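You operate a simulated robot arm through the tools that you are given. There is no shell and no other tool.

You are at the controls of a simulated two-armed robot. One attempt, no reset.

## Task
Brush off the grill panel, fit its knob and do up screw four.
Fine: dust gone before the knob goes on; use the round brush and the short driver and put both back. Set down upright: round brush, short driver. What is to be rubbed or washed off counts as gone when no trace of it is left.

The check looks at the end state, three seconds after you hand in, the way a careful person would. Anything else that was tipped, shoved, dropped, spilled or broken makes it a failure.

## Robot
Two 7-joint arms with fingered hands on one trunk that stands fixed in place. Base frame: the origin is at the foot of the trunk, x ahead of it, y to its left, z up; the work surface is at about z = 840. Units: mm, degrees, N and s.
The left shoulder is at [69, 152, 1091], the right one opposite. With the tool pointing down near the work surface each hand reaches from about 460 to 840 mm from the base axis, measured 20 degrees to its own side. Payload 3.8 kg a hand.
The tool frame of a hand sits at the grasp point between the pads (the TCP): z along the fingers, y along the line on which they close. The tips reach 30 mm beyond it. The gripper opens to 104 mm; its body begins 35 mm behind the TCP. The gripper is a hand of 5 fingers: y runs from the thumb to the fingers, the wrist lies at [-15, -104, -178] in the tool frame, and closing takes about 1.5 s.
Orientation is that of the tool frame in the base frame, as a unit quaternion [x, y, z, w]. With the fingers straight down and the wrist toward the robot, the tool's x, y and z point along [0, 1, 0], [1, 0, 0] and [0, 0, -1] of the base frame.

## Interface
- The arms move only by the tool play_rows. It takes "left_series", "right_series" or both (then of equal length, played together; a hand with none holds still); each is a list of rows, each a list of 6 numbers: the shift along the base's x, y, z in units of 150 mm (1.0 is 150 mm), then the turn, a rotation vector about the base's x, y, z in units of 90 degrees (1.0 is 90 degrees). In form: [[tx, ty, tz, rx, ry, rz], ...]. A call has 1 to 20 rows; each row is the pose to reach, as a shift and turn from the pose commanded when the call began. "left_grip" and "right_grip" are, for a hand that has rows, the gripper command, from -1 (fully open) to 1 (shut), values between in proportion, set as the call begins (left out, the last holds). A call with a number of a shift or a turn outside -1 to 1 is refused whole. Rows are played at 5 a second. More than 50 mm and 8.6 degrees between two rows, or a gripper value outside its range, and nothing of the call is played. A pose out of reach is approached as far as the arm can. The call stops where the force on the tool passes 40 N (or 10 N more than at its start, if that is more) or the arm is blocked; 0.2 s more then pass. Each finger travels about 72 mm/s and halts on what it meets, pressing with about 31 N; the grip force reading is that of the motor and also rises with nothing between the fingers. The clock runs only during rows and for 0.2 s after the last one: add rows that repeat a pose to give the fingers time. It gives the time, the measured TCP pose, the force on the tool (base axes), the opening and the grip force at its end, in the units of the frame above (readings bear some noise), with the torque about the TCP (base axes, N m) and any sound that the robot's microphone picked up.
- Cameras (640 x 400 px; columns grow to the right, rows downward): "scene" is now at [179.6, 36.7, 1274]; the picture's right is [0.40, -0.91, -0.08], its down [-0.27, -0.03, -0.96] and it looks along [0.88, 0.40, -0.25] (base axes); focal length 214 px, centre (320, 200). "left" rides on the left gripper at [-80, -78, -141] in its tool frame; the picture's right is [-0.78, -0.30, 0.56], its down [0.54, -0.78, 0.33] and it looks along [0.33, 0.56, 0.76] (tool axes); focal length 247 px, centre (320, 200). "right" rides on the right gripper at [80, -78, -141] in its tool frame; the picture's right is [-0.78, 0.30, -0.56], its down [-0.54, -0.78, 0.33] and it looks along [-0.33, 0.56, 0.76] (tool axes); focal length 247 px, centre (320, 200). There is no depth. A picture from a camera that has moved, and an enlarged one, comes with that camera's place and axes in the base frame and with its lens.
- snapshot(camera): a new picture of that camera. No time passes.
- raise_lower(by): moves the trunk up (or, below 0, down) by that many mm; the arms and the scene camera ride with it, the base frame stays. It gives what a move gives, with no picture.
- move_fingers(index, middle, ring, little, thumb_bend, thumb_turn, hand): sets how far each is bent, from 0 (flat) to 1 (curled in); at 0.3 the hand is open as for a grip, at 0.7 the pads meet at the TCP. One left out holds its place. A second passes; each finger stops where it meets its share of the squeeze, and holds until it gets a number again. A gripper value or a shape takes the hand back. It gives what a move gives, with no picture; readings hold the bend of each and the force on index, middle, ring, little, thumb and palm. thumb_turn goes from beside the hand (0) to across from the fingers (1), as for a grip.
- hand_shape(shape, hand): the hand has 5 fingers and takes this shape, open, in about a second: jaw (thumb against the fingers, like two jaws); tri (thumb and two fingers); tip (a fingertip pinch); poke (one finger out to press); point (the index stretched); flat (the hand flat); cup (the hand cupped); fist (a fist). The gripper value then closes the fingers along that shape, each until it touches; the sizes above hold for jaw. It gives what a move gives, with no picture.
- turn_head(pan, tilt): turns the head with the scene camera to pan (to the left, within 80 degrees either way) and tilt (down, from -29 to 69), counted from straight ahead of the robot (the tilt from the chest, where the trunk bows). It gives what a move gives.
- inspect(camera, box): a new picture of the part [left, top, right, bottom] of that camera's present view, enlarged. No time passes.
- hand_in(): hands the job in; it is judged then, once.

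Places have to be worked out from the pictures, the camera data and where the tool is seen. Open the grippers and draw the arms clear of the work before you hand the job in, unless the task says otherwise.

The tools are called after "Emit:" by a JSON object that holds its "method" and its "body". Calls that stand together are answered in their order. play_rows: Moves the arms, as the interface text tells. Its arguments: {"type":"object","properties":{"left_series":{"type":"array"},"left_grip":{"type":"number"},"right_series":{"type":"array"},"right_grip":{"type":"number"}},"required":[]} The other tools are called the same way: raise_lower (by) moves the trunk up or down; hand_shape (shape, hand) gives the hand a shape; move_fingers (index, middle, ring, little, thumb_bend, thumb_turn, hand) moves the fingers one by one; turn_head (pan, tilt) turns the head that bears the scene camera; snapshot (camera) takes a picture; inspect (camera, box) takes an enlarged picture of a part of a camera's view; hand_in () hands the job in.

At the start:

```text
clock: 0.0
left_ee_pos: [360.2, 474.8, 1216.9]
left_ee_rot: [0.707, 0.707, 0.0, 0.0]
left_contact_force: [-0.1, -0.6, 0.4]
left_moment: [0.0, -0.02, -0.03]
left_finger_gap: 103.8
left_finger_force: 0.1
left_shape: jaw
left_bend: [0.3, 0.3, 0.3, 0.3, 0.3, 0.98]
left_finger forces: [0.0, 0.0, 0.1, 0.0, 0.0, 0.0]
right_ee_pos: [430.6, 18.0, 1235.0]
right_ee_rot: [0.707, 0.707, 0.0, 0.001]
right_contact_force: [0.3, -0.5, -0.6]
right_moment: [-0.02, 0.0, 0.01]
right_finger_gap: 104.0
right_finger_force: 0.0
right_shape: jaw
right_bend: [0.3, 0.3, 0.3, 0.3, 0.3, 0.98]
right_finger forces: [0.0, 0.1, 0.1, 0.0, 0.0, 0.0]
trunk travel left (down, up): [-175.0, 281.0]
head pan, tilt (commanded): [23.9, 3.8]
```

scene: 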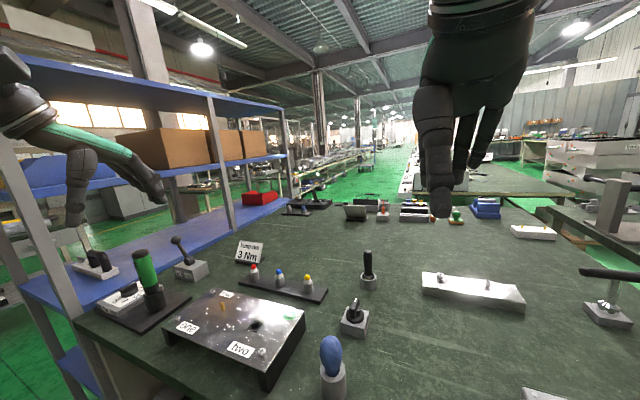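
right: 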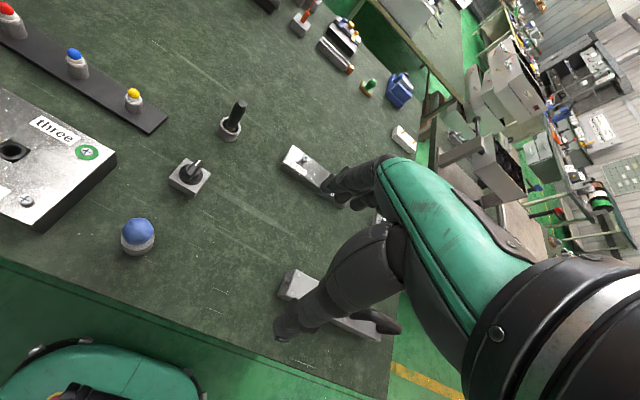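
left: 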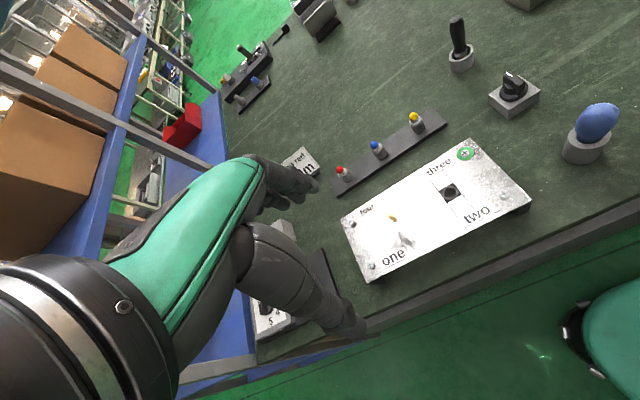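

I start by looking around: the panel with four labelled corners lies to the left-front, with tools around it. I take enlarged pictures to identify the pieces.

Emit:
{"method": "inspect", "body": {"camera": "scene", "box": [70, 220, 390, 400]}}

Emit:
{"method": "inspect", "body": {"camera": "left", "box": [230, 0, 640, 300]}}

Emit:
{"method": "inspect", "body": {"camera": "right", "box": [0, 0, 420, 300]}}

Emit:
{"method": "inspect", "body": {"camera": "scene", "box": [280, 180, 640, 400]}}

```text
2.00 times, centred on (230, 310) of scene
camera zoom: at [179.6, 36.7, 1274.0], right [0.4, -0.91, -0.08], down [-0.27, -0.03, -0.96], along [0.88, 0.4, -0.25], focal length 429 px, centre (500, -20)
```

zoom: 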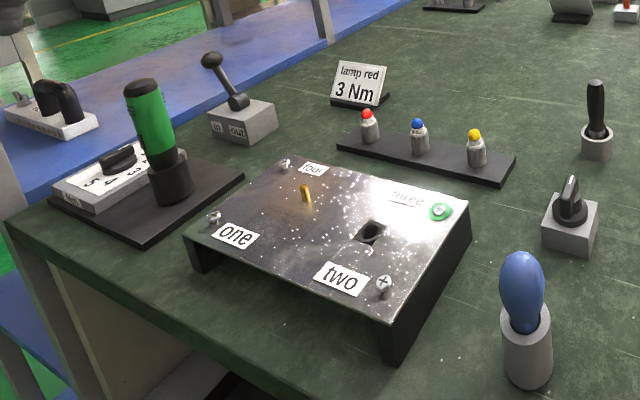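

```text
1.33 times, centred on (435, 150) of left
camera zoom: at [282.8, 396.2, 1357.4], right [-0.3, -0.78, -0.56], down [-0.78, 0.54, -0.33], along [0.56, 0.33, -0.76], focal length 329 px, centre (167, 267)
```

zoom: 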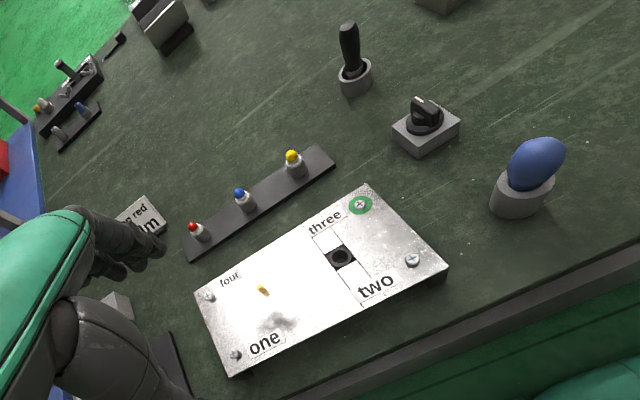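

```text
1.33 times, centred on (210, 150) of right
camera zoom: at [353.1, 97.9, 1377.9], right [0.3, -0.78, 0.56], down [-0.78, -0.54, -0.33], along [0.56, -0.33, -0.76], focal length 329 px, centre (467, 267)
```

zoom: 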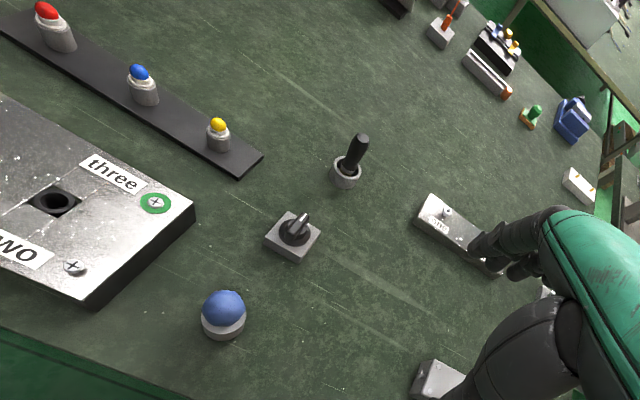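

```text
1.78 times, centred on (460, 290) of scene
camera zoom: at [179.6, 36.7, 1274.0], right [0.4, -0.91, -0.08], down [-0.27, -0.03, -0.96], along [0.88, 0.4, -0.25], focal length 381 px, centre (71, 40)
```

zoom: 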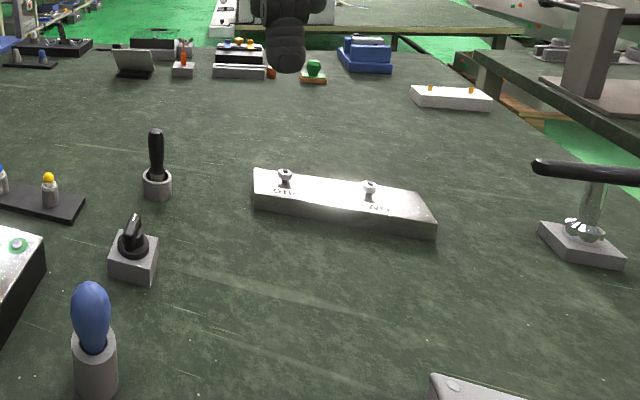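

I look closer at each candidate tool and the fine features of the panel.

Emit:
{"method": "inspect", "body": {"camera": "scene", "box": [90, 240, 200, 340]}}

Emit:
{"method": "inspect", "body": {"camera": "scene", "box": [300, 240, 400, 400]}}

Emit:
{"method": "inspect", "body": {"camera": "scene", "box": [160, 280, 320, 390]}}

Emit:
{"method": "inspect", "body": {"camera": "scene", "box": [230, 225, 340, 305]}}

Emit:
{"method": "inspect", "body": {"camera": "left", "box": [430, 0, 640, 170]}}

Emit:
{"method": "inspect", "body": {"camera": "left", "box": [330, 130, 540, 290]}}

```text
4.00 times, centred on (145, 290) of scene
camera zoom: at [179.6, 36.7, 1274.0], right [0.4, -0.91, -0.08], down [-0.27, -0.03, -0.96], along [0.88, 0.4, -0.25], focal length 858 px, centre (1020, -160)
```

zoom: 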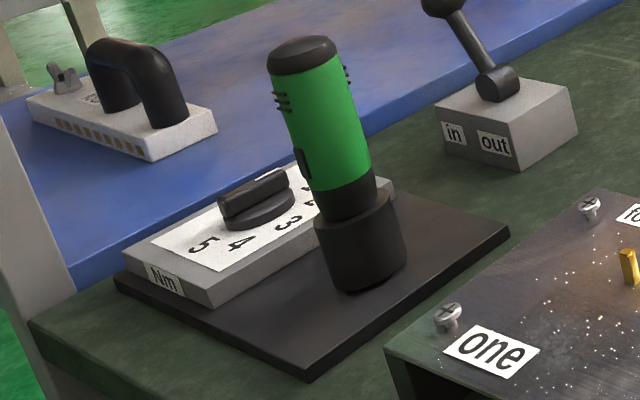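

```text
2.50 times, centred on (350, 320) of scene
camera zoom: at [179.6, 36.7, 1274.0], right [0.4, -0.91, -0.08], down [-0.27, -0.03, -0.96], along [0.88, 0.4, -0.25], focal length 536 px, centre (245, -100)
```

zoom: 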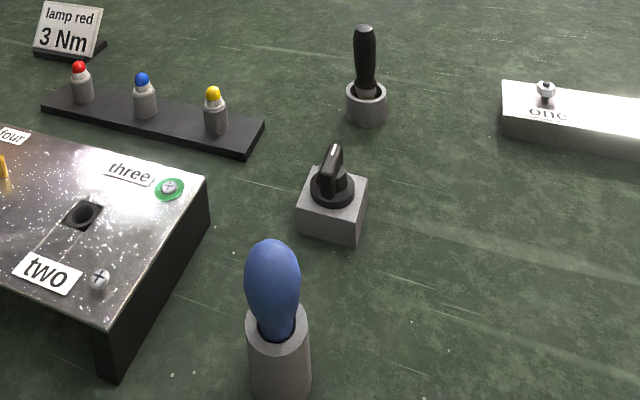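

```text
3.64 times, centred on (240, 335) of scene
camera zoom: at [179.6, 36.7, 1274.0], right [0.4, -0.91, -0.08], down [-0.27, -0.03, -0.96], along [0.88, 0.4, -0.25], focal length 780 px, centre (611, -291)
```

zoom: 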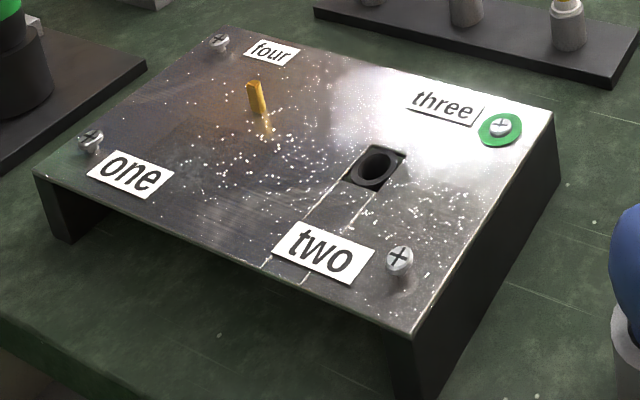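

```text
5.00 times, centred on (285, 265) of scene
camera zoom: at [179.6, 36.7, 1274.0], right [0.4, -0.91, -0.08], down [-0.27, -0.03, -0.96], along [0.88, 0.4, -0.25], focal length 1072 px, centre (495, -125)
```

zoom: 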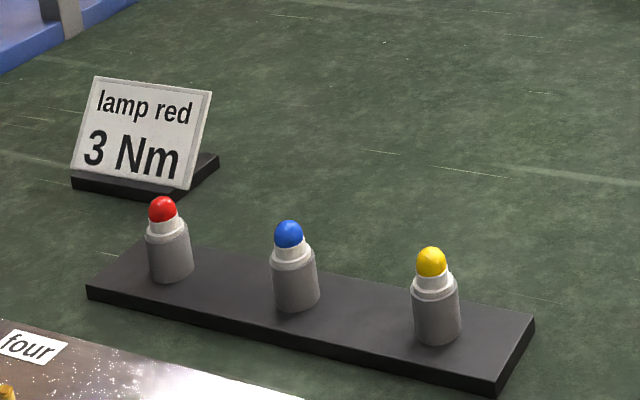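

```text
2.35 times, centred on (535, 85) of left
camera zoom: at [282.8, 396.2, 1357.4], right [-0.3, -0.78, -0.56], down [-0.78, 0.54, -0.33], along [0.56, 0.33, -0.76], focal length 581 px, centre (-186, 471)
```

zoom: 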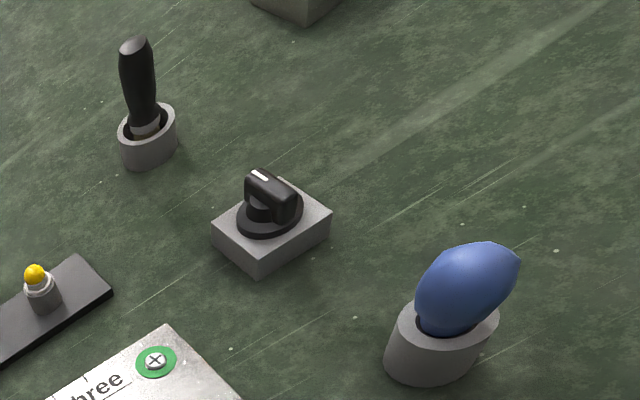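

```text
2.50 times, centred on (435, 210) of left
camera zoom: at [282.8, 396.2, 1357.4], right [-0.3, -0.78, -0.56], down [-0.78, 0.54, -0.33], along [0.56, 0.33, -0.76], focal length 617 px, centre (32, 175)
```

zoom: 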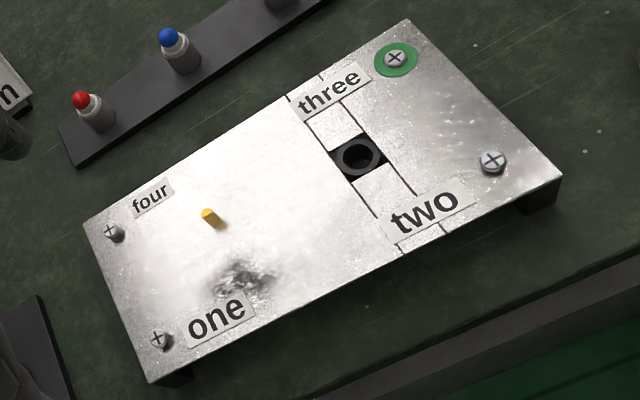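

I survey the rest of the bench before deciding which tool is which.

Emit:
{"method": "inspect", "body": {"camera": "scene", "box": [410, 255, 540, 325]}}

Emit:
{"method": "inspect", "body": {"camera": "scene", "box": [270, 180, 430, 240]}}

Emit:
{"method": "inspect", "body": {"camera": "scene", "box": [420, 180, 640, 300]}}

Emit:
{"method": "inspect", "body": {"camera": "right", "box": [180, 90, 280, 220]}}

Emit:
{"method": "inspect", "body": {"camera": "scene", "box": [100, 280, 180, 330]}}

```text
4.92 times, centred on (475, 290) of scene
camera zoom: at [179.6, 36.7, 1274.0], right [0.4, -0.91, -0.08], down [-0.27, -0.03, -0.96], along [0.88, 0.4, -0.25], focal length 1056 px, centre (-443, -243)
```

zoom: 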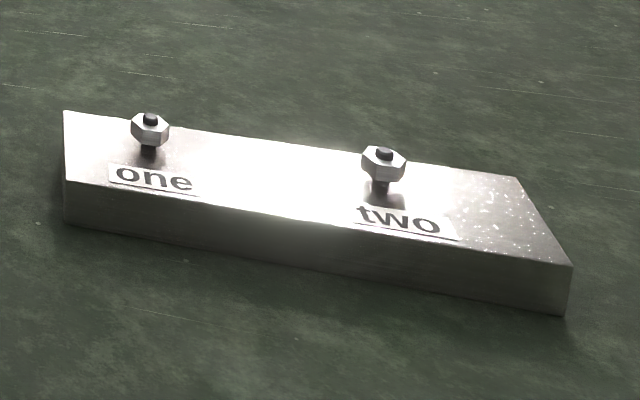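

```text
4.00 times, centred on (350, 210) of scene
camera zoom: at [179.6, 36.7, 1274.0], right [0.4, -0.91, -0.08], down [-0.27, -0.03, -0.96], along [0.88, 0.4, -0.25], focal length 858 px, centre (200, 160)
```

zoom: 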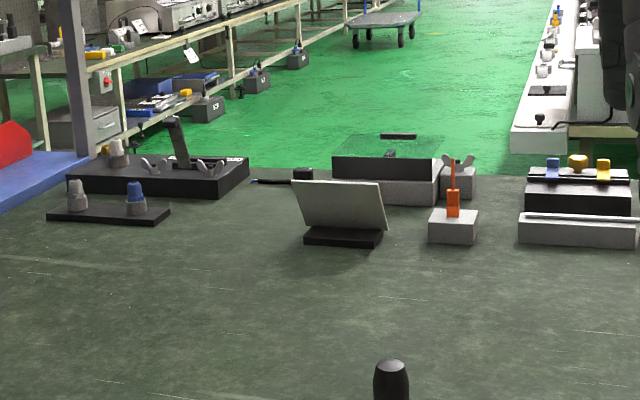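

```text
2.91 times, centred on (530, 240) of scene
camera zoom: at [179.6, 36.7, 1274.0], right [0.4, -0.91, -0.08], down [-0.27, -0.03, -0.96], along [0.88, 0.4, -0.25], focal length 624 px, centre (-291, 84)
```

zoom: 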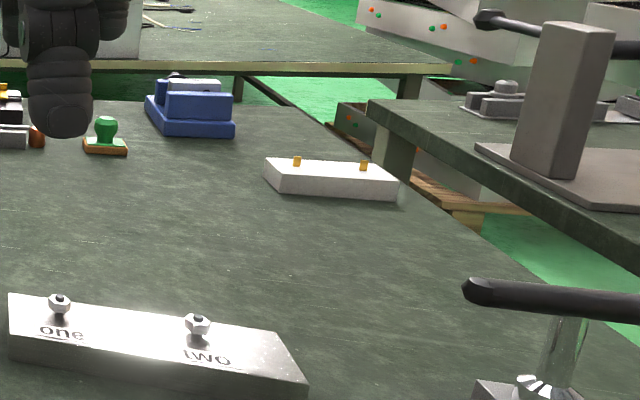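

```text
3.08 times, centred on (230, 155) of right
camera zoom: at [353.1, 97.9, 1377.9], right [0.3, -0.78, 0.56], down [-0.78, -0.54, -0.33], along [0.56, -0.33, -0.76], focal length 760 px, centre (597, 338)
```

zoom: 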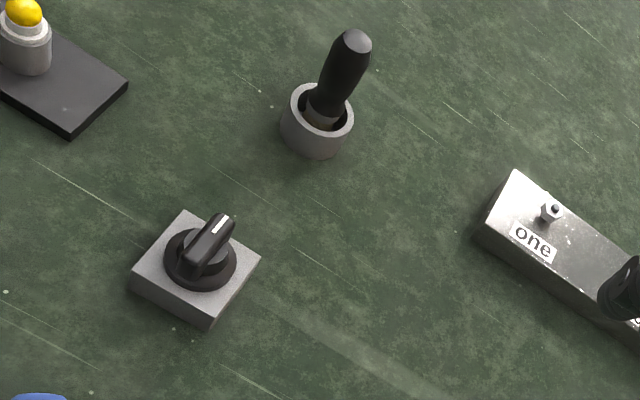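

```text
8.00 times, centred on (140, 305) of scene
camera zoom: at [179.6, 36.7, 1274.0], right [0.4, -0.91, -0.08], down [-0.27, -0.03, -0.96], along [0.88, 0.4, -0.25], focal length 1716 px, centre (1760, -640)
```

zoom: 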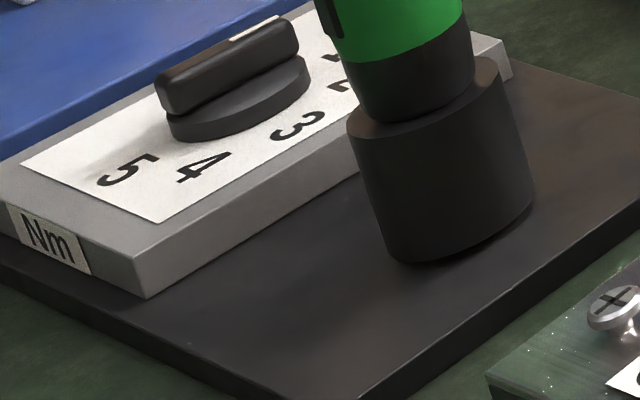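

The black handle with a ferrule in the small cup looks like a brush, the blue egg-shaped handle like a stubby driver, and the green one is a powered torque driver; I'll verify this. First I tilt the head down for a better view of the bench.

Emit:
{"method": "turn_head", "body": {"pan": 25, "tilt": 45}}

Emit:
{"method": "snapshot", "body": {"camera": "scene"}}

```text
clock: 1.1
left_ee_pos: [361.5, 474.0, 1216.6]
left_ee_rot: [0.707, 0.707, 0.0, 0.001]
left_contact_force: [0.2, -0.3, 0.3]
left_moment: [-0.03, 0.01, 0.02]
left_finger_gap: 103.7
left_finger_force: 0.1
left_shape: jaw
left_bend: [0.3, 0.3, 0.3, 0.3, 0.3, 0.98]
left_finger forces: [0.1, 0.0, 0.1, 0.0, 0.0, 0.0]
right_ee_pos: [430.2, 18.1, 1234.4]
right_ee_rot: [0.707, 0.707, 0.0, 0.0]
right_contact_force: [-0.3, 0.5, -0.4]
right_moment: [0.0, 0.0, 0.0]
right_finger_gap: 103.8
right_finger_force: 0.0
right_shape: jaw
right_bend: [0.3, 0.3, 0.3, 0.3, 0.3, 0.98]
right_finger forces: [0.0, 0.0, 0.0, 0.0, 0.0, 0.0]
trunk travel left (down, up): [-175.0, 281.0]
head pan, tilt (commanded): [25.0, 45.0]
```

```text
taken
camera scene: at [156.6, 33.9, 1212.6], right [0.41, -0.91, -0.09], down [-0.77, -0.3, -0.56], along [0.48, 0.3, -0.82], focal length 214 px, centre (320, 200)
```

scene: 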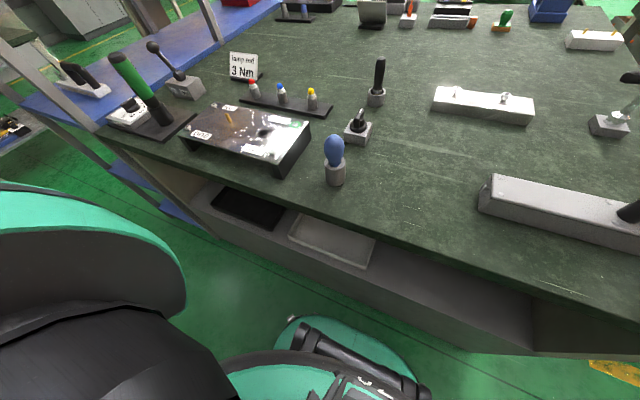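

Emit:
{"method": "turn_head", "body": {"pan": 38, "tilt": 33}}

Emit:
{"method": "snapshot", "body": {"camera": "scene"}}

Emit:
{"method": "inspect", "body": {"camera": "scene", "box": [240, 150, 400, 250]}}

Emit:
{"method": "inspect", "body": {"camera": "scene", "box": [360, 110, 520, 260]}}

```text
clock: 1.8
left_ee_pos: [360.5, 475.4, 1215.9]
left_ee_rot: [0.708, 0.707, 0.0, 0.0]
left_contact_force: [0.6, 0.0, 0.2]
left_moment: [0.01, 0.03, 0.0]
left_finger_gap: 103.7
left_finger_force: 0.0
left_shape: jaw
left_bend: [0.3, 0.3, 0.3, 0.3, 0.3, 0.98]
left_finger forces: [0.0, 0.0, 0.1, 0.0, 0.1, 0.0]
right_ee_pos: [430.8, 18.0, 1234.7]
right_ee_rot: [0.707, 0.707, 0.0, 0.0]
right_contact_force: [0.0, 0.3, 0.1]
right_moment: [0.0, 0.0, 0.02]
right_finger_gap: 103.7
right_finger_force: 0.0
right_shape: jaw
right_bend: [0.3, 0.3, 0.3, 0.3, 0.3, 0.98]
right_finger forces: [0.0, 0.0, 0.1, 0.0, 0.0, 0.0]
trunk travel left (down, up): [-175.0, 281.0]
head pan, tilt (commanded): [38.0, 33.0]
```

```text
taken
camera scene: at [156.9, 54.4, 1230.7], right [0.6, -0.79, -0.13], down [-0.59, -0.34, -0.73], along [0.53, 0.52, -0.67], focal length 214 px, centre (320, 200)
```

scene: 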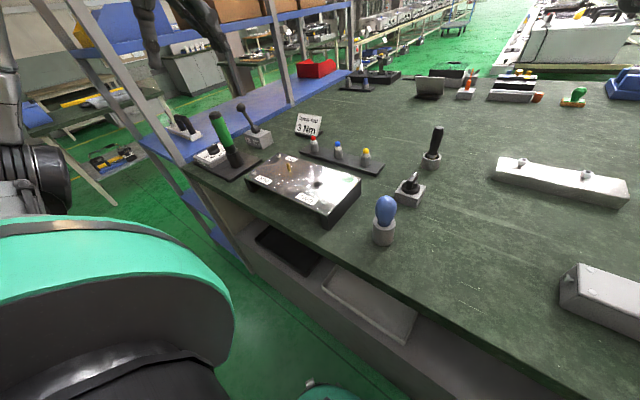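

```text
4.00 times, centred on (320, 200) of scene
camera zoom: at [156.9, 54.4, 1230.7], right [0.6, -0.79, -0.13], down [-0.59, -0.34, -0.73], along [0.53, 0.52, -0.67], focal length 858 px, centre (320, 200)
```

zoom: 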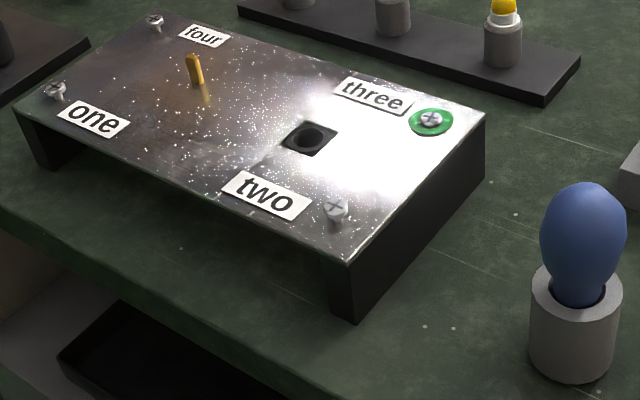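

```text
2.67 times, centred on (440, 185) of scene
camera zoom: at [156.9, 54.4, 1230.7], right [0.6, -0.79, -0.13], down [-0.59, -0.34, -0.73], along [0.53, 0.52, -0.67], focal length 572 px, centre (0, 240)
```

zoom: 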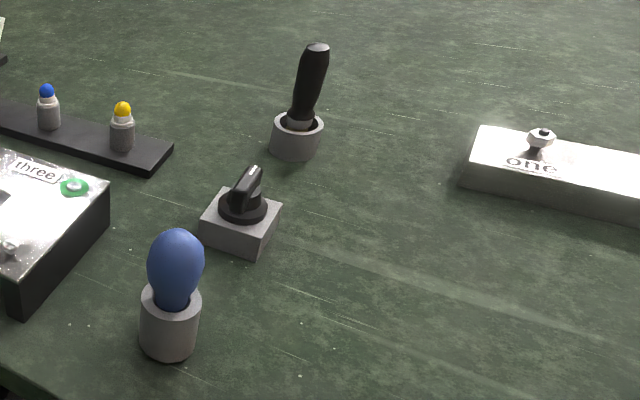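

The panel's top seems to be about x 392–540, y 272–571, z≈893, with a brass shaft near (478,467) and screw four near (519,555). I move the right arm aside and bring the left hand toward the black-handled tool to look at it closely.

Emit:
{"method": "play_rows", "body": {"left_series": [[0.16, -0.19, -0.14, 0, 0, 0], [0.33, -0.38, -0.28, 0, 0, 0], [0.49, -0.56, -0.41, 0, 0, 0], [0.65, -0.75, -0.55, 0, 0, 0]], "right_series": [[0, -0.25, 0, 0, 0, 0], [0, -0.5, 0, 0, 0, 0], [0, -0.75, 0, 0, 0, 0], [0, -1, 0, 0, 0, 0]]}}

Emit:
{"method": "play_rows", "body": {"left_series": [[0.16, -0.19, -0.14, 0, 0, 0], [0.33, -0.38, -0.28, 0, 0, 0], [0.49, -0.56, -0.41, 0, 0, 0], [0.65, -0.75, -0.55, 0, 0, 0]], "right_series": [[0, -0.25, 0, 0, 0, 0], [0, -0.5, 0, 0, 0, 0], [0, -0.75, 0, 0, 0, 0], [0, -1, 0, 0, 0, 0]]}}

Emit:
{"method": "play_rows", "body": {"left_series": [[0.16, -0.19, -0.14, 0, 0, 0], [0.33, -0.38, -0.28, 0, 0, 0], [0.49, -0.56, -0.41, 0, 0, 0], [0.65, -0.65, -0.5, 0, 0, 0]]}}

Emit:
{"method": "snapshot", "body": {"camera": "left"}}

```text
clock: 2.8
left_ee_pos: [458.1, 359.3, 1134.4]
left_ee_rot: [0.707, 0.707, 0.0, -0.001]
left_contact_force: [-0.4, -0.1, 1.3]
left_moment: [0.05, -0.04, 0.01]
left_finger_gap: 103.9
left_finger_force: 0.0
left_shape: jaw
left_bend: [0.3, 0.3, 0.3, 0.3, 0.3, 0.98]
left_finger forces: [0.0, 0.0, 0.1, 0.1, 0.1, 0.0]
right_ee_pos: [429.7, -134.8, 1233.9]
right_ee_rot: [0.707, 0.707, 0.0, -0.002]
right_contact_force: [-0.5, -0.7, 0.3]
right_moment: [0.01, 0.03, -0.01]
right_finger_gap: 103.9
right_finger_force: 0.0
right_shape: jaw
right_bend: [0.3, 0.3, 0.3, 0.3, 0.3, 0.98]
right_finger forces: [0.1, 0.0, 0.0, 0.0, 0.0, 0.0]
trunk travel left (down, up): [-175.0, 281.0]
head pan, tilt (commanded): [38.0, 33.0]
```

```text
clock: 3.8
left_ee_pos: [556.4, 245.0, 1049.9]
left_ee_rot: [0.708, 0.706, 0.0, -0.001]
left_contact_force: [0.9, 0.9, -0.3]
left_moment: [0.03, -0.02, -0.02]
left_finger_gap: 104.0
left_finger_force: 0.2
left_shape: jaw
left_bend: [0.3, 0.3, 0.3, 0.3, 0.3, 0.98]
left_finger forces: [0.0, 0.0, 0.0, 0.0, 0.0, 0.1]
right_ee_pos: [431.9, -284.1, 1231.2]
right_ee_rot: [0.707, 0.707, 0.0, -0.002]
right_contact_force: [0.2, -0.4, 0.2]
right_moment: [0.01, 0.02, -0.01]
right_finger_gap: 103.8
right_finger_force: 0.1
right_shape: jaw
right_bend: [0.3, 0.3, 0.3, 0.3, 0.3, 0.98]
right_finger forces: [0.0, 0.0, 0.1, 0.0, 0.2, 0.1]
trunk travel left (down, up): [-175.0, 281.0]
head pan, tilt (commanded): [38.0, 33.0]
```

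```text
clock: 4.8
left_ee_pos: [653.5, 152.7, 974.7]
left_ee_rot: [0.707, 0.707, -0.001, -0.001]
left_contact_force: [0.3, 0.0, -0.3]
left_moment: [-0.03, -0.01, 0.0]
left_finger_gap: 103.6
left_finger_force: 0.1
left_shape: jaw
left_bend: [0.3, 0.3, 0.3, 0.3, 0.3, 0.98]
left_finger forces: [0.1, 0.1, 0.1, 0.1, 0.0, 0.0]
right_ee_pos: [430.3, -281.0, 1234.1]
right_ee_rot: [0.707, 0.707, -0.001, 0.0]
right_contact_force: [0.4, 0.0, -0.4]
right_moment: [0.02, 0.03, -0.03]
right_finger_gap: 103.4
right_finger_force: 0.0
right_shape: jaw
right_bend: [0.3, 0.3, 0.3, 0.3, 0.3, 0.98]
right_finger forces: [0.1, 0.1, 0.1, 0.0, 0.0, 0.0]
trunk travel left (down, up): [-175.0, 281.0]
head pan, tilt (commanded): [38.0, 33.0]
```

```text
taken
camera left: at [576.6, 73.3, 1114.9], right [-0.3, -0.78, -0.56], down [-0.78, 0.53, -0.33], along [0.55, 0.33, -0.76], focal length 247 px, centre (320, 200)
```

left: 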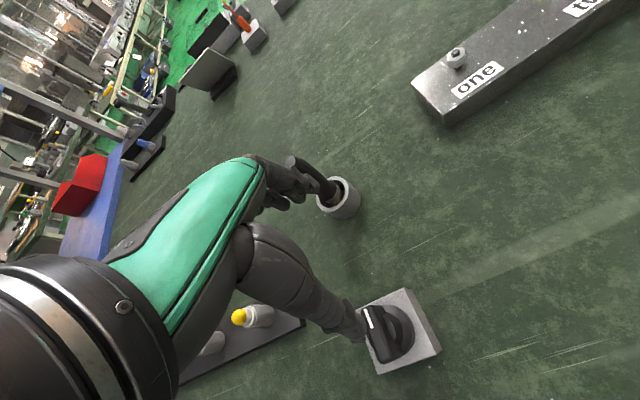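

Emit:
{"method": "inspect", "body": {"camera": "left", "box": [280, 150, 400, 225]}}

Emit:
{"method": "inspect", "body": {"camera": "left", "box": [340, 270, 460, 385]}}

Emit:
{"method": "snapshot", "body": {"camera": "scene"}}

```text
5.33 times, centred on (340, 188) of left
camera zoom: at [576.6, 73.3, 1114.9], right [-0.3, -0.78, -0.56], down [-0.78, 0.53, -0.33], along [0.55, 0.33, -0.76], focal length 1317 px, centre (213, 267)
```

zoom: 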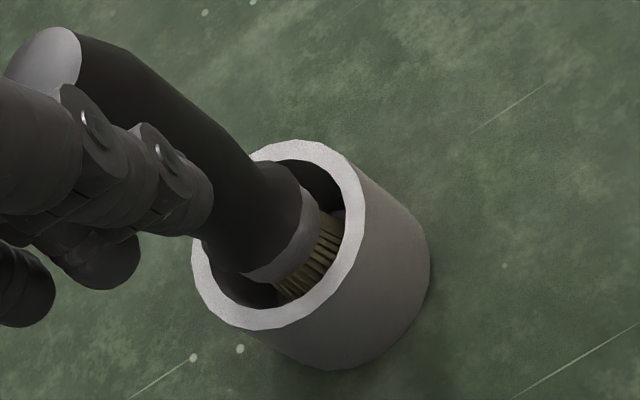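

```text
3.48 times, centred on (400, 328) of left
camera zoom: at [576.6, 73.3, 1114.9], right [-0.3, -0.78, -0.56], down [-0.78, 0.53, -0.33], along [0.55, 0.33, -0.76], focal length 859 px, centre (42, -244)
```

zoom: 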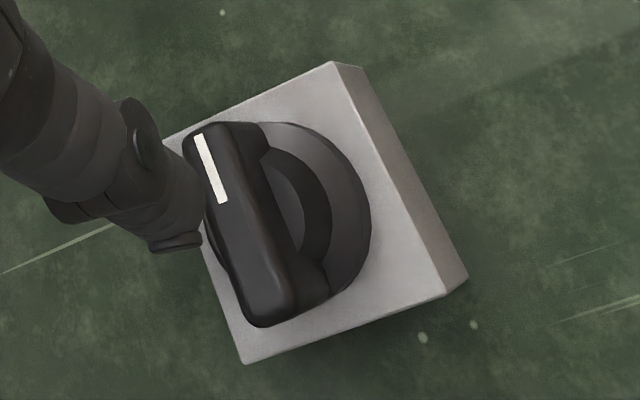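

```text
taken
camera scene: at [158.6, 54.5, 1230.4], right [0.6, -0.79, -0.13], down [-0.59, -0.34, -0.73], along [0.53, 0.52, -0.67], focal length 214 px, centre (320, 200)
```

scene: 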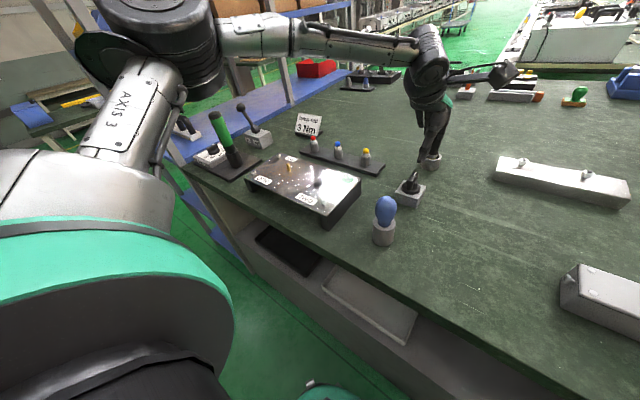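

The bristles in the small cup confirm that the black-handled tool is the round brush. I raise the left hand a little and move over it, then check the alignment.

Emit:
{"method": "play_rows", "body": {"left_series": [[0, 0, 0.25, 0, 0, 0], [0.2, 0.01, 0.27, 0, 0, 0], [0.42, 0.02, 0.27, 0, 0, 0], [0.63, 0.035, 0.27, 0, 0, 0], [0.63, 0.035, 0.27, 0, 0, 0]]}}

Emit:
{"method": "snapshot", "body": {"camera": "left"}}

Emit:
{"method": "inspect", "body": {"camera": "scene", "box": [380, 90, 480, 190]}}

```text
clock: 6.0
left_ee_pos: [693.2, 154.4, 1014.8]
left_ee_rot: [0.707, 0.707, -0.001, -0.001]
left_contact_force: [0.0, 0.3, -0.2]
left_moment: [0.02, -0.02, 0.02]
left_finger_gap: 103.7
left_finger_force: 0.1
left_shape: jaw
left_bend: [0.3, 0.3, 0.3, 0.3, 0.3, 0.98]
left_finger forces: [0.0, 0.0, 0.0, 0.0, 0.0, 0.0]
left hand out of reach, approached as far as the arm can: row 3, 4, 5
right_ee_pos: [430.4, -281.6, 1234.6]
right_ee_rot: [0.707, 0.707, 0.0, -0.001]
right_contact_force: [-0.5, 0.1, -0.3]
right_moment: [-0.07, 0.02, 0.01]
right_finger_gap: 103.7
right_finger_force: 0.0
right_shape: jaw
right_bend: [0.3, 0.3, 0.3, 0.3, 0.3, 0.98]
right_finger forces: [0.0, 0.0, 0.0, 0.0, 0.0, 0.0]
trunk travel left (down, up): [-175.0, 281.0]
head pan, tilt (commanded): [38.0, 33.0]
```

```text
taken
camera left: at [616.9, 75.8, 1156.0], right [-0.3, -0.78, -0.56], down [-0.78, 0.53, -0.33], along [0.55, 0.33, -0.76], focal length 247 px, centre (320, 200)
```

left: 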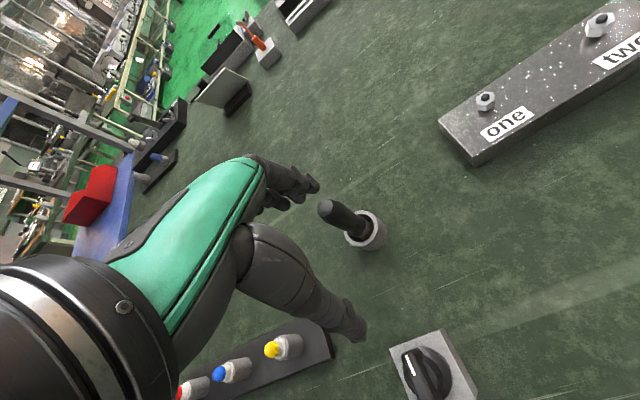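

```text
4.00 times, centred on (430, 140) of scene
camera zoom: at [157.8, 54.4, 1230.6], right [0.6, -0.79, -0.13], down [-0.59, -0.34, -0.73], along [0.53, 0.52, -0.67], focal length 858 px, centre (-120, 440)
```

zoom: 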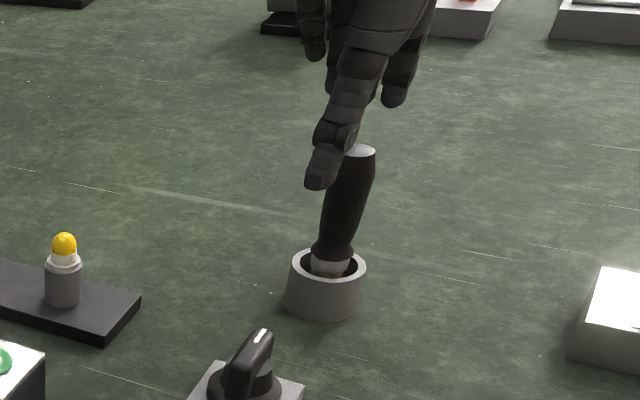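

The arm runs out of reach at this height with the forearm level; raising the trunk should give the wrist better room, so I raise it by 120 mm.

Emit:
{"method": "raise_lower", "body": {"by": 120}}

Emit:
{"method": "play_rows", "body": {"left_series": [[0.1, 0.005, -0.2, 0, 0, 0], [0.2, 0.01, -0.4, 0, 0, 0], [0.28, 0.015, -0.6, 0, 0, 0], [0.36, 0.02, -0.8, 0, 0, 0], [0.36, 0.02, -0.8, 0, 0, 0]]}}

Emit:
{"method": "snapshot", "body": {"camera": "left"}}

Emit:
{"method": "snapshot", "body": {"camera": "scene"}}

```text
clock: 7.5
left_ee_pos: [658.7, 153.0, 1232.4]
left_ee_rot: [0.706, 0.705, 0.049, 0.048]
left_contact_force: [-0.2, 0.3, -0.1]
left_moment: [0.03, 0.0, -0.03]
left_finger_gap: 103.8
left_finger_force: 0.0
left_shape: jaw
left_bend: [0.3, 0.3, 0.3, 0.3, 0.3, 0.98]
left_finger forces: [0.1, 0.0, 0.0, 0.0, 0.1, 0.0]
right_ee_pos: [430.7, -281.8, 1353.8]
right_ee_rot: [0.707, 0.707, -0.001, -0.001]
right_contact_force: [0.3, -0.1, 0.7]
right_moment: [-0.03, 0.0, -0.02]
right_finger_gap: 103.9
right_finger_force: 0.0
right_shape: jaw
right_bend: [0.3, 0.3, 0.3, 0.3, 0.3, 0.98]
right_finger forces: [0.0, 0.0, 0.0, 0.0, 0.0, 0.0]
trunk travel left (down, up): [-295.0, 161.0]
head pan, tilt (commanded): [38.0, 33.0]
```

```text
clock: 8.7
left_ee_pos: [686.9, 172.0, 1115.3]
left_ee_rot: [0.705, 0.706, 0.048, 0.049]
left_contact_force: [0.1, -0.2, 0.1]
left_moment: [0.03, -0.02, -0.02]
left_finger_gap: 103.8
left_finger_force: 0.0
left_shape: jaw
left_bend: [0.3, 0.3, 0.3, 0.3, 0.3, 0.98]
left_finger forces: [0.0, 0.0, 0.0, 0.0, 0.1, 0.0]
left hand out of reach, approached as far as the arm can: row 1, 2, 3, 4, 5
right_ee_pos: [430.9, -283.2, 1354.3]
right_ee_rot: [0.707, 0.707, -0.001, 0.0]
right_contact_force: [-0.2, 0.0, 0.0]
right_moment: [0.02, 0.04, -0.02]
right_finger_gap: 103.5
right_finger_force: 0.1
right_shape: jaw
right_bend: [0.3, 0.3, 0.3, 0.3, 0.3, 0.98]
right_finger forces: [0.1, 0.0, 0.0, 0.1, 0.1, 0.1]
trunk travel left (down, up): [-295.0, 161.0]
head pan, tilt (commanded): [38.0, 33.0]
```

```text
taken
camera left: at [590.7, 93.9, 1243.3], right [-0.22, -0.78, -0.59], down [-0.72, 0.54, -0.44], along [0.66, 0.33, -0.68], focal length 247 px, centre (320, 200)
```

left: 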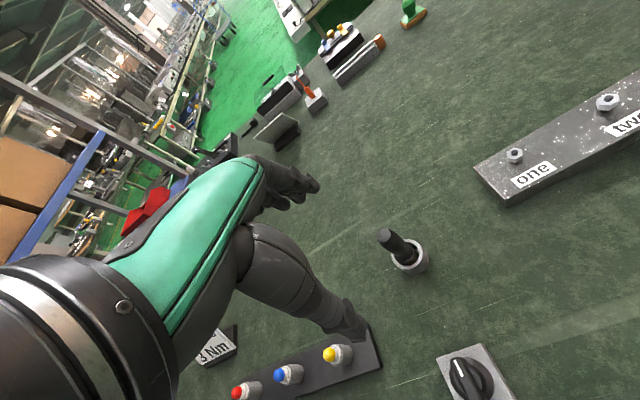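

```text
taken
camera scene: at [98.2, 54.1, 1371.8], right [0.61, -0.79, -0.04], down [-0.49, -0.34, -0.81], along [0.62, 0.52, -0.59], focal length 214 px, centre (320, 200)
```

scene: 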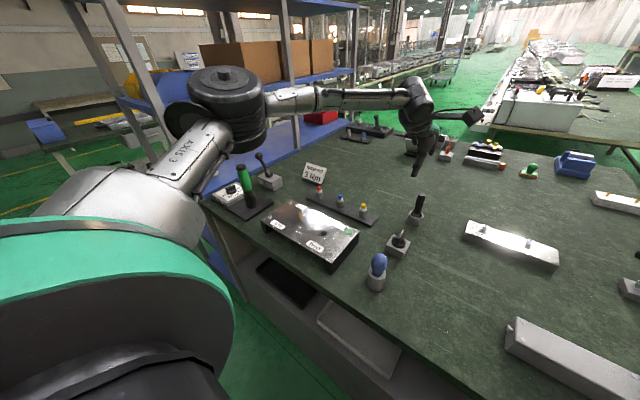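

Raising straightens the trunk and pulls the shoulder back, so that was the wrong direction; I draw the hand back into reach and then lower the trunk instead.

Emit:
{"method": "play_rows", "body": {"left_series": [[-0.25, 0, 0.1, 0, 0, 0], [-0.5, 0, 0.2, 0, 0, 0], [-0.75, 0, 0.3, 0, 0, 0], [-1, 0, 0.4, 0, 0, 0], [-1, 0, 0.4, 0, 0, 0]]}}

```text
clock: 9.9
left_ee_pos: [536.2, 173.2, 1174.1]
left_ee_rot: [0.706, 0.705, 0.048, 0.048]
left_contact_force: [0.3, -0.1, 0.2]
left_moment: [-0.05, 0.03, 0.02]
left_finger_gap: 103.9
left_finger_force: 0.0
left_shape: jaw
left_bend: [0.3, 0.3, 0.3, 0.3, 0.3, 0.98]
left_finger forces: [0.1, 0.2, 0.0, 0.0, 0.0, 0.1]
right_ee_pos: [431.3, -282.7, 1355.6]
right_ee_rot: [0.707, 0.707, -0.001, 0.0]
right_contact_force: [-0.1, -0.3, 0.3]
right_moment: [0.0, 0.02, -0.01]
right_finger_gap: 103.6
right_finger_force: 0.1
right_shape: jaw
right_bend: [0.3, 0.3, 0.3, 0.3, 0.3, 0.98]
right_finger forces: [0.1, 0.1, 0.0, 0.0, 0.0, 0.1]
trunk travel left (down, up): [-295.0, 161.0]
head pan, tilt (commanded): [38.0, 33.0]
```

The commanded pose is reset to the one reached. I straighten the tool (turn +7.8° about y) and then lower the trunk by 220 mm.

Emit:
{"method": "play_rows", "body": {"left_series": [[0, 0, 0.2, 0, 0.0865, 0], [0, 0, 0.4, 0, 0.0865, 0], [0, 0, 0.6, 0, 0.0865, 0], [0, 0, 0.6, 0, 0.0865, 0]]}}

Emit:
{"method": "raise_lower", "body": {"by": -220}}

Emit:
{"method": "snapshot", "body": {"camera": "scene"}}

```text
clock: 10.9
left_ee_pos: [538.2, 171.9, 1263.3]
left_ee_rot: [0.707, 0.707, 0.0, 0.0]
left_contact_force: [0.5, 0.1, -0.4]
left_moment: [0.0, -0.02, -0.02]
left_finger_gap: 103.8
left_finger_force: 0.0
left_shape: jaw
left_bend: [0.3, 0.3, 0.3, 0.3, 0.3, 0.98]
left_finger forces: [0.0, 0.1, 0.0, 0.0, 0.1, 0.0]
right_ee_pos: [430.9, -282.4, 1353.9]
right_ee_rot: [0.708, 0.707, 0.0, 0.001]
right_contact_force: [-0.4, 1.1, 0.7]
right_moment: [-0.02, 0.01, 0.0]
right_finger_gap: 104.1
right_finger_force: 0.2
right_shape: jaw
right_bend: [0.3, 0.3, 0.3, 0.3, 0.3, 0.98]
right_finger forces: [0.1, 0.1, 0.0, 0.1, 0.0, 0.0]
trunk travel left (down, up): [-295.0, 161.0]
head pan, tilt (commanded): [38.0, 33.0]
```

```text
clock: 13.3
left_ee_pos: [535.4, 173.2, 1044.8]
left_ee_rot: [0.707, 0.707, 0.001, 0.002]
left_contact_force: [0.5, -0.1, 0.0]
left_moment: [0.0, 0.0, 0.01]
left_finger_gap: 103.8
left_finger_force: 0.0
left_shape: jaw
left_bend: [0.3, 0.3, 0.3, 0.3, 0.3, 0.98]
left_finger forces: [0.1, 0.0, 0.0, 0.0, 0.0, 0.1]
right_ee_pos: [429.7, -282.2, 1136.5]
right_ee_rot: [0.707, 0.707, 0.0, 0.0]
right_contact_force: [0.4, 0.1, 1.0]
right_moment: [0.01, 0.02, 0.03]
right_finger_gap: 103.8
right_finger_force: 0.1
right_shape: jaw
right_bend: [0.3, 0.3, 0.3, 0.3, 0.3, 0.98]
right_finger forces: [0.0, 0.1, 0.1, 0.1, 0.0, 0.0]
trunk travel left (down, up): [-75.0, 381.0]
head pan, tilt (commanded): [38.0, 33.0]
```

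```text
taken
camera scene: at [223.7, 54.2, 1091.8], right [0.57, -0.79, -0.23], down [-0.71, -0.34, -0.62], along [0.41, 0.52, -0.75], focal length 214 px, centre (320, 200)
```

scene: 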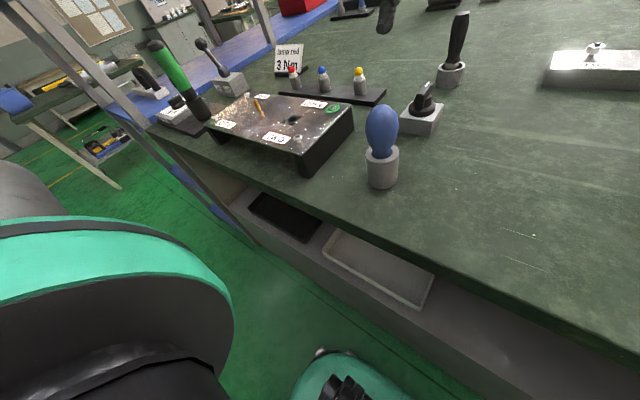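

The shoulder is now further forward. I move the left hand towards the brush again, at z≈1020, and adjust the head.

Emit:
{"method": "play_rows", "body": {"left_series": [[0.25, -0.025, -0.03, 0, 0, 0], [0.5, -0.05, -0.07, 0, 0, 0], [0.75, -0.075, -0.1, 0, 0, 0], [1.0, -0.1, -0.13, 0, 0, 0], [1.0, -0.1, -0.13, 0, 0, 0]]}}

Emit:
{"method": "turn_head", "body": {"pan": 25, "tilt": 15}}

Emit:
{"method": "snapshot", "body": {"camera": "left"}}

Emit:
{"method": "snapshot", "body": {"camera": "scene"}}

```text
clock: 14.5
left_ee_pos: [686.6, 158.0, 1026.4]
left_ee_rot: [0.707, 0.707, 0.001, 0.001]
left_contact_force: [-0.2, 0.6, 0.2]
left_moment: [0.03, 0.0, 0.01]
left_finger_gap: 103.9
left_finger_force: 0.0
left_shape: jaw
left_bend: [0.3, 0.3, 0.3, 0.3, 0.3, 0.98]
left_finger forces: [0.0, 0.1, 0.0, 0.0, 0.1, 0.0]
right_ee_pos: [429.7, -282.4, 1134.9]
right_ee_rot: [0.707, 0.707, 0.0, 0.0]
right_contact_force: [0.6, -0.1, 0.2]
right_moment: [0.0, -0.02, -0.01]
right_finger_gap: 103.8
right_finger_force: 0.0
right_shape: jaw
right_bend: [0.3, 0.3, 0.3, 0.3, 0.3, 0.98]
right_finger forces: [0.0, 0.0, 0.0, 0.0, 0.1, 0.1]
trunk travel left (down, up): [-75.0, 381.0]
head pan, tilt (commanded): [38.0, 33.0]
```

```text
clock: 15.3
left_ee_pos: [688.8, 158.4, 1025.5]
left_ee_rot: [0.707, 0.707, 0.001, 0.002]
left_contact_force: [0.3, -0.4, -0.6]
left_moment: [-0.03, 0.04, 0.05]
left_finger_gap: 103.7
left_finger_force: 0.0
left_shape: jaw
left_bend: [0.3, 0.3, 0.3, 0.3, 0.3, 0.98]
left_finger forces: [0.0, 0.1, 0.0, 0.1, 0.0, 0.0]
right_ee_pos: [432.0, -282.1, 1134.1]
right_ee_rot: [0.707, 0.707, 0.0, 0.0]
right_contact_force: [-1.0, 0.3, 0.3]
right_moment: [0.0, -0.03, -0.01]
right_finger_gap: 103.7
right_finger_force: 0.0
right_shape: jaw
right_bend: [0.3, 0.3, 0.3, 0.3, 0.3, 0.98]
right_finger forces: [0.0, 0.1, 0.0, 0.0, 0.0, 0.1]
trunk travel left (down, up): [-75.0, 381.0]
head pan, tilt (commanded): [25.0, 15.0]
```

```text
taken
camera left: at [610.2, 79.6, 1166.3], right [-0.3, -0.78, -0.56], down [-0.78, 0.54, -0.33], along [0.56, 0.33, -0.76], focal length 247 px, centre (320, 200)
```

left: 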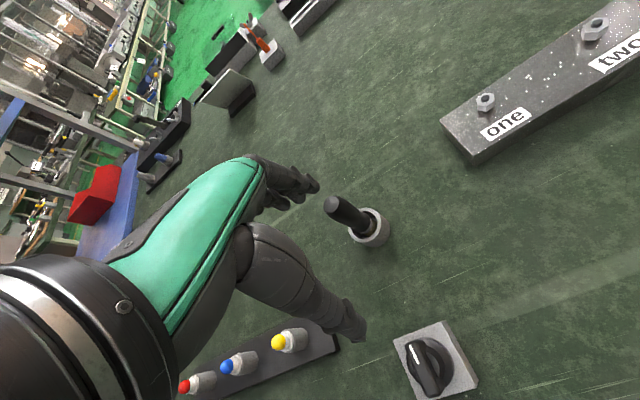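

```text
taken
camera scene: at [248.6, 38.9, 1112.9], right [0.39, -0.91, -0.16], down [-0.57, -0.11, -0.81], along [0.72, 0.41, -0.56], focal length 214 px, centre (320, 200)
```

scene: 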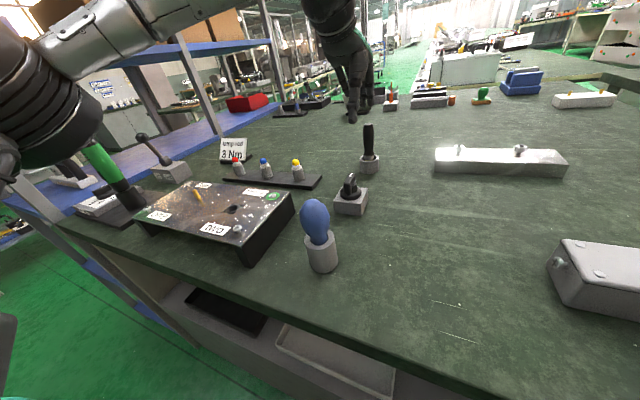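

Emit:
{"method": "inspect", "body": {"camera": "left", "box": [310, 180, 410, 260]}}

Emit:
{"method": "inspect", "body": {"camera": "scene", "box": [310, 80, 430, 180]}}

Emit:
{"method": "inspect", "body": {"camera": "scene", "box": [60, 130, 320, 280]}}

```text
5.00 times, centred on (360, 220) of left
camera zoom: at [610.2, 79.6, 1166.3], right [-0.3, -0.78, -0.56], down [-0.78, 0.54, -0.33], along [0.56, 0.33, -0.76], focal length 1235 px, centre (120, 100)
```

zoom: 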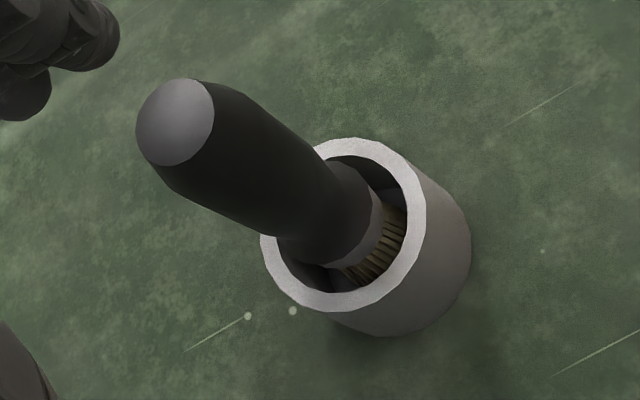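

```text
4.00 times, centred on (370, 130) of scene
camera zoom: at [248.6, 38.9, 1112.9], right [0.39, -0.91, -0.16], down [-0.57, -0.11, -0.81], along [0.72, 0.41, -0.56], focal length 858 px, centre (120, 480)
```

zoom: 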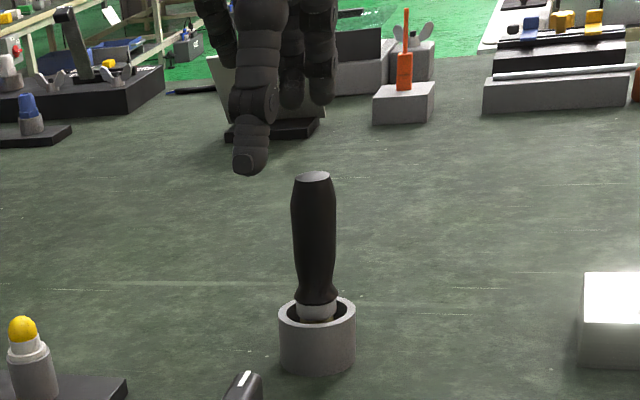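

```text
2.46 times, centred on (190, 205) of scene
camera zoom: at [248.6, 38.9, 1112.9], right [0.39, -0.91, -0.16], down [-0.57, -0.11, -0.81], along [0.72, 0.41, -0.56], focal length 528 px, centre (640, 188)
```

zoom: 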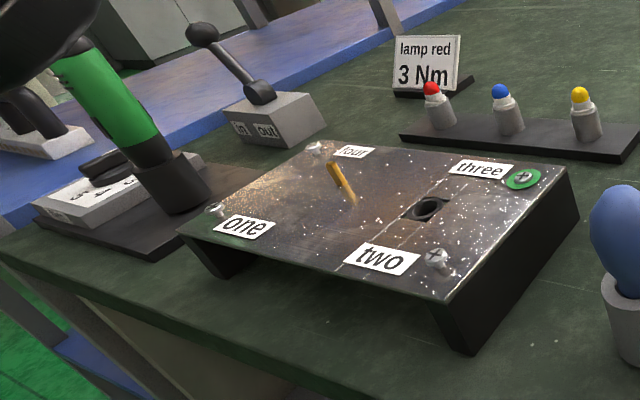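

The brush is upright at about (752,160.5) with its top near z=956. I move the hand over it at z≈1010 and check.

Emit:
{"method": "play_rows", "body": {"left_series": [[0.14, 0.005, 0, 0, 0, 0], [0.28, 0.01, 0, 0, 0, 0], [0.429, 0.015, -0.05, 0, 0, 0], [0.429, 0.015, -0.1, 0, 0, 0], [0.429, 0.015, -0.1, 0, 0, 0]]}}

Emit:
{"method": "snapshot", "body": {"camera": "left"}}

Emit:
{"method": "inspect", "body": {"camera": "scene", "box": [310, 60, 430, 180]}}

```text
clock: 16.5
left_ee_pos: [711.3, 176.4, 1019.7]
left_ee_rot: [0.707, 0.707, 0.001, 0.001]
left_contact_force: [-0.4, 0.3, -0.4]
left_moment: [0.03, 0.0, -0.01]
left_finger_gap: 103.8
left_finger_force: 0.1
left_shape: jaw
left_bend: [0.3, 0.3, 0.3, 0.3, 0.3, 0.98]
left_finger forces: [0.0, 0.0, 0.1, 0.0, 0.1, 0.0]
left hand out of reach, approached as far as the arm can: row 1, 2, 3, 4, 5
right_ee_pos: [429.3, -282.0, 1134.9]
right_ee_rot: [0.707, 0.707, 0.0, 0.0]
right_contact_force: [-0.3, 0.4, -0.5]
right_moment: [0.04, 0.03, 0.01]
right_finger_gap: 103.8
right_finger_force: 0.1
right_shape: jaw
right_bend: [0.3, 0.3, 0.3, 0.3, 0.3, 0.98]
right_finger forces: [0.1, 0.0, 0.0, 0.1, 0.1, 0.0]
trunk travel left (down, up): [-75.0, 381.0]
head pan, tilt (commanded): [25.0, 15.0]
```

```text
taken
camera left: at [633.5, 98.1, 1161.3], right [-0.3, -0.78, -0.56], down [-0.78, 0.54, -0.33], along [0.56, 0.33, -0.76], focal length 247 px, centre (320, 200)
```

left: 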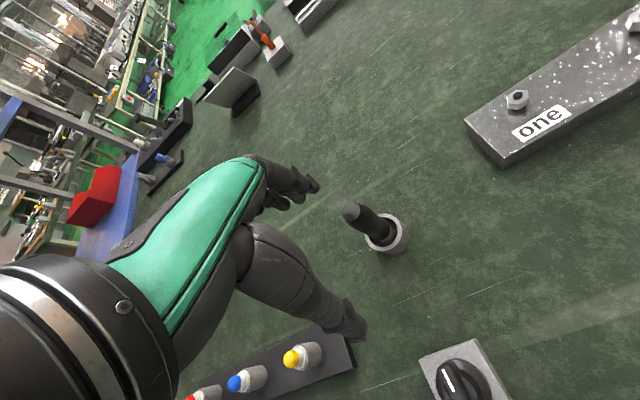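

```text
3.33 times, centred on (370, 120) of scene
camera zoom: at [248.5, 38.8, 1113.0], right [0.39, -0.91, -0.16], down [-0.57, -0.11, -0.81], along [0.72, 0.41, -0.56], focal length 715 px, centre (153, 467)
```

zoom: 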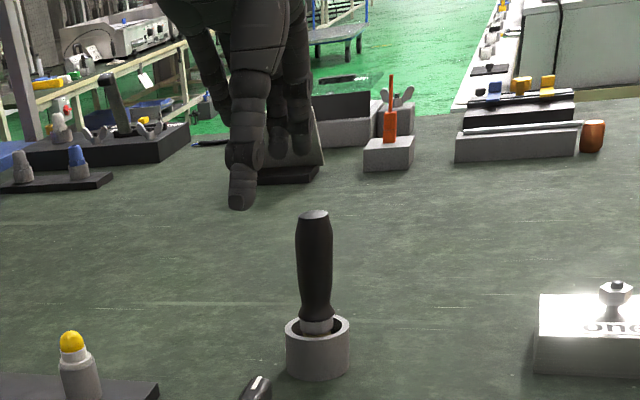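

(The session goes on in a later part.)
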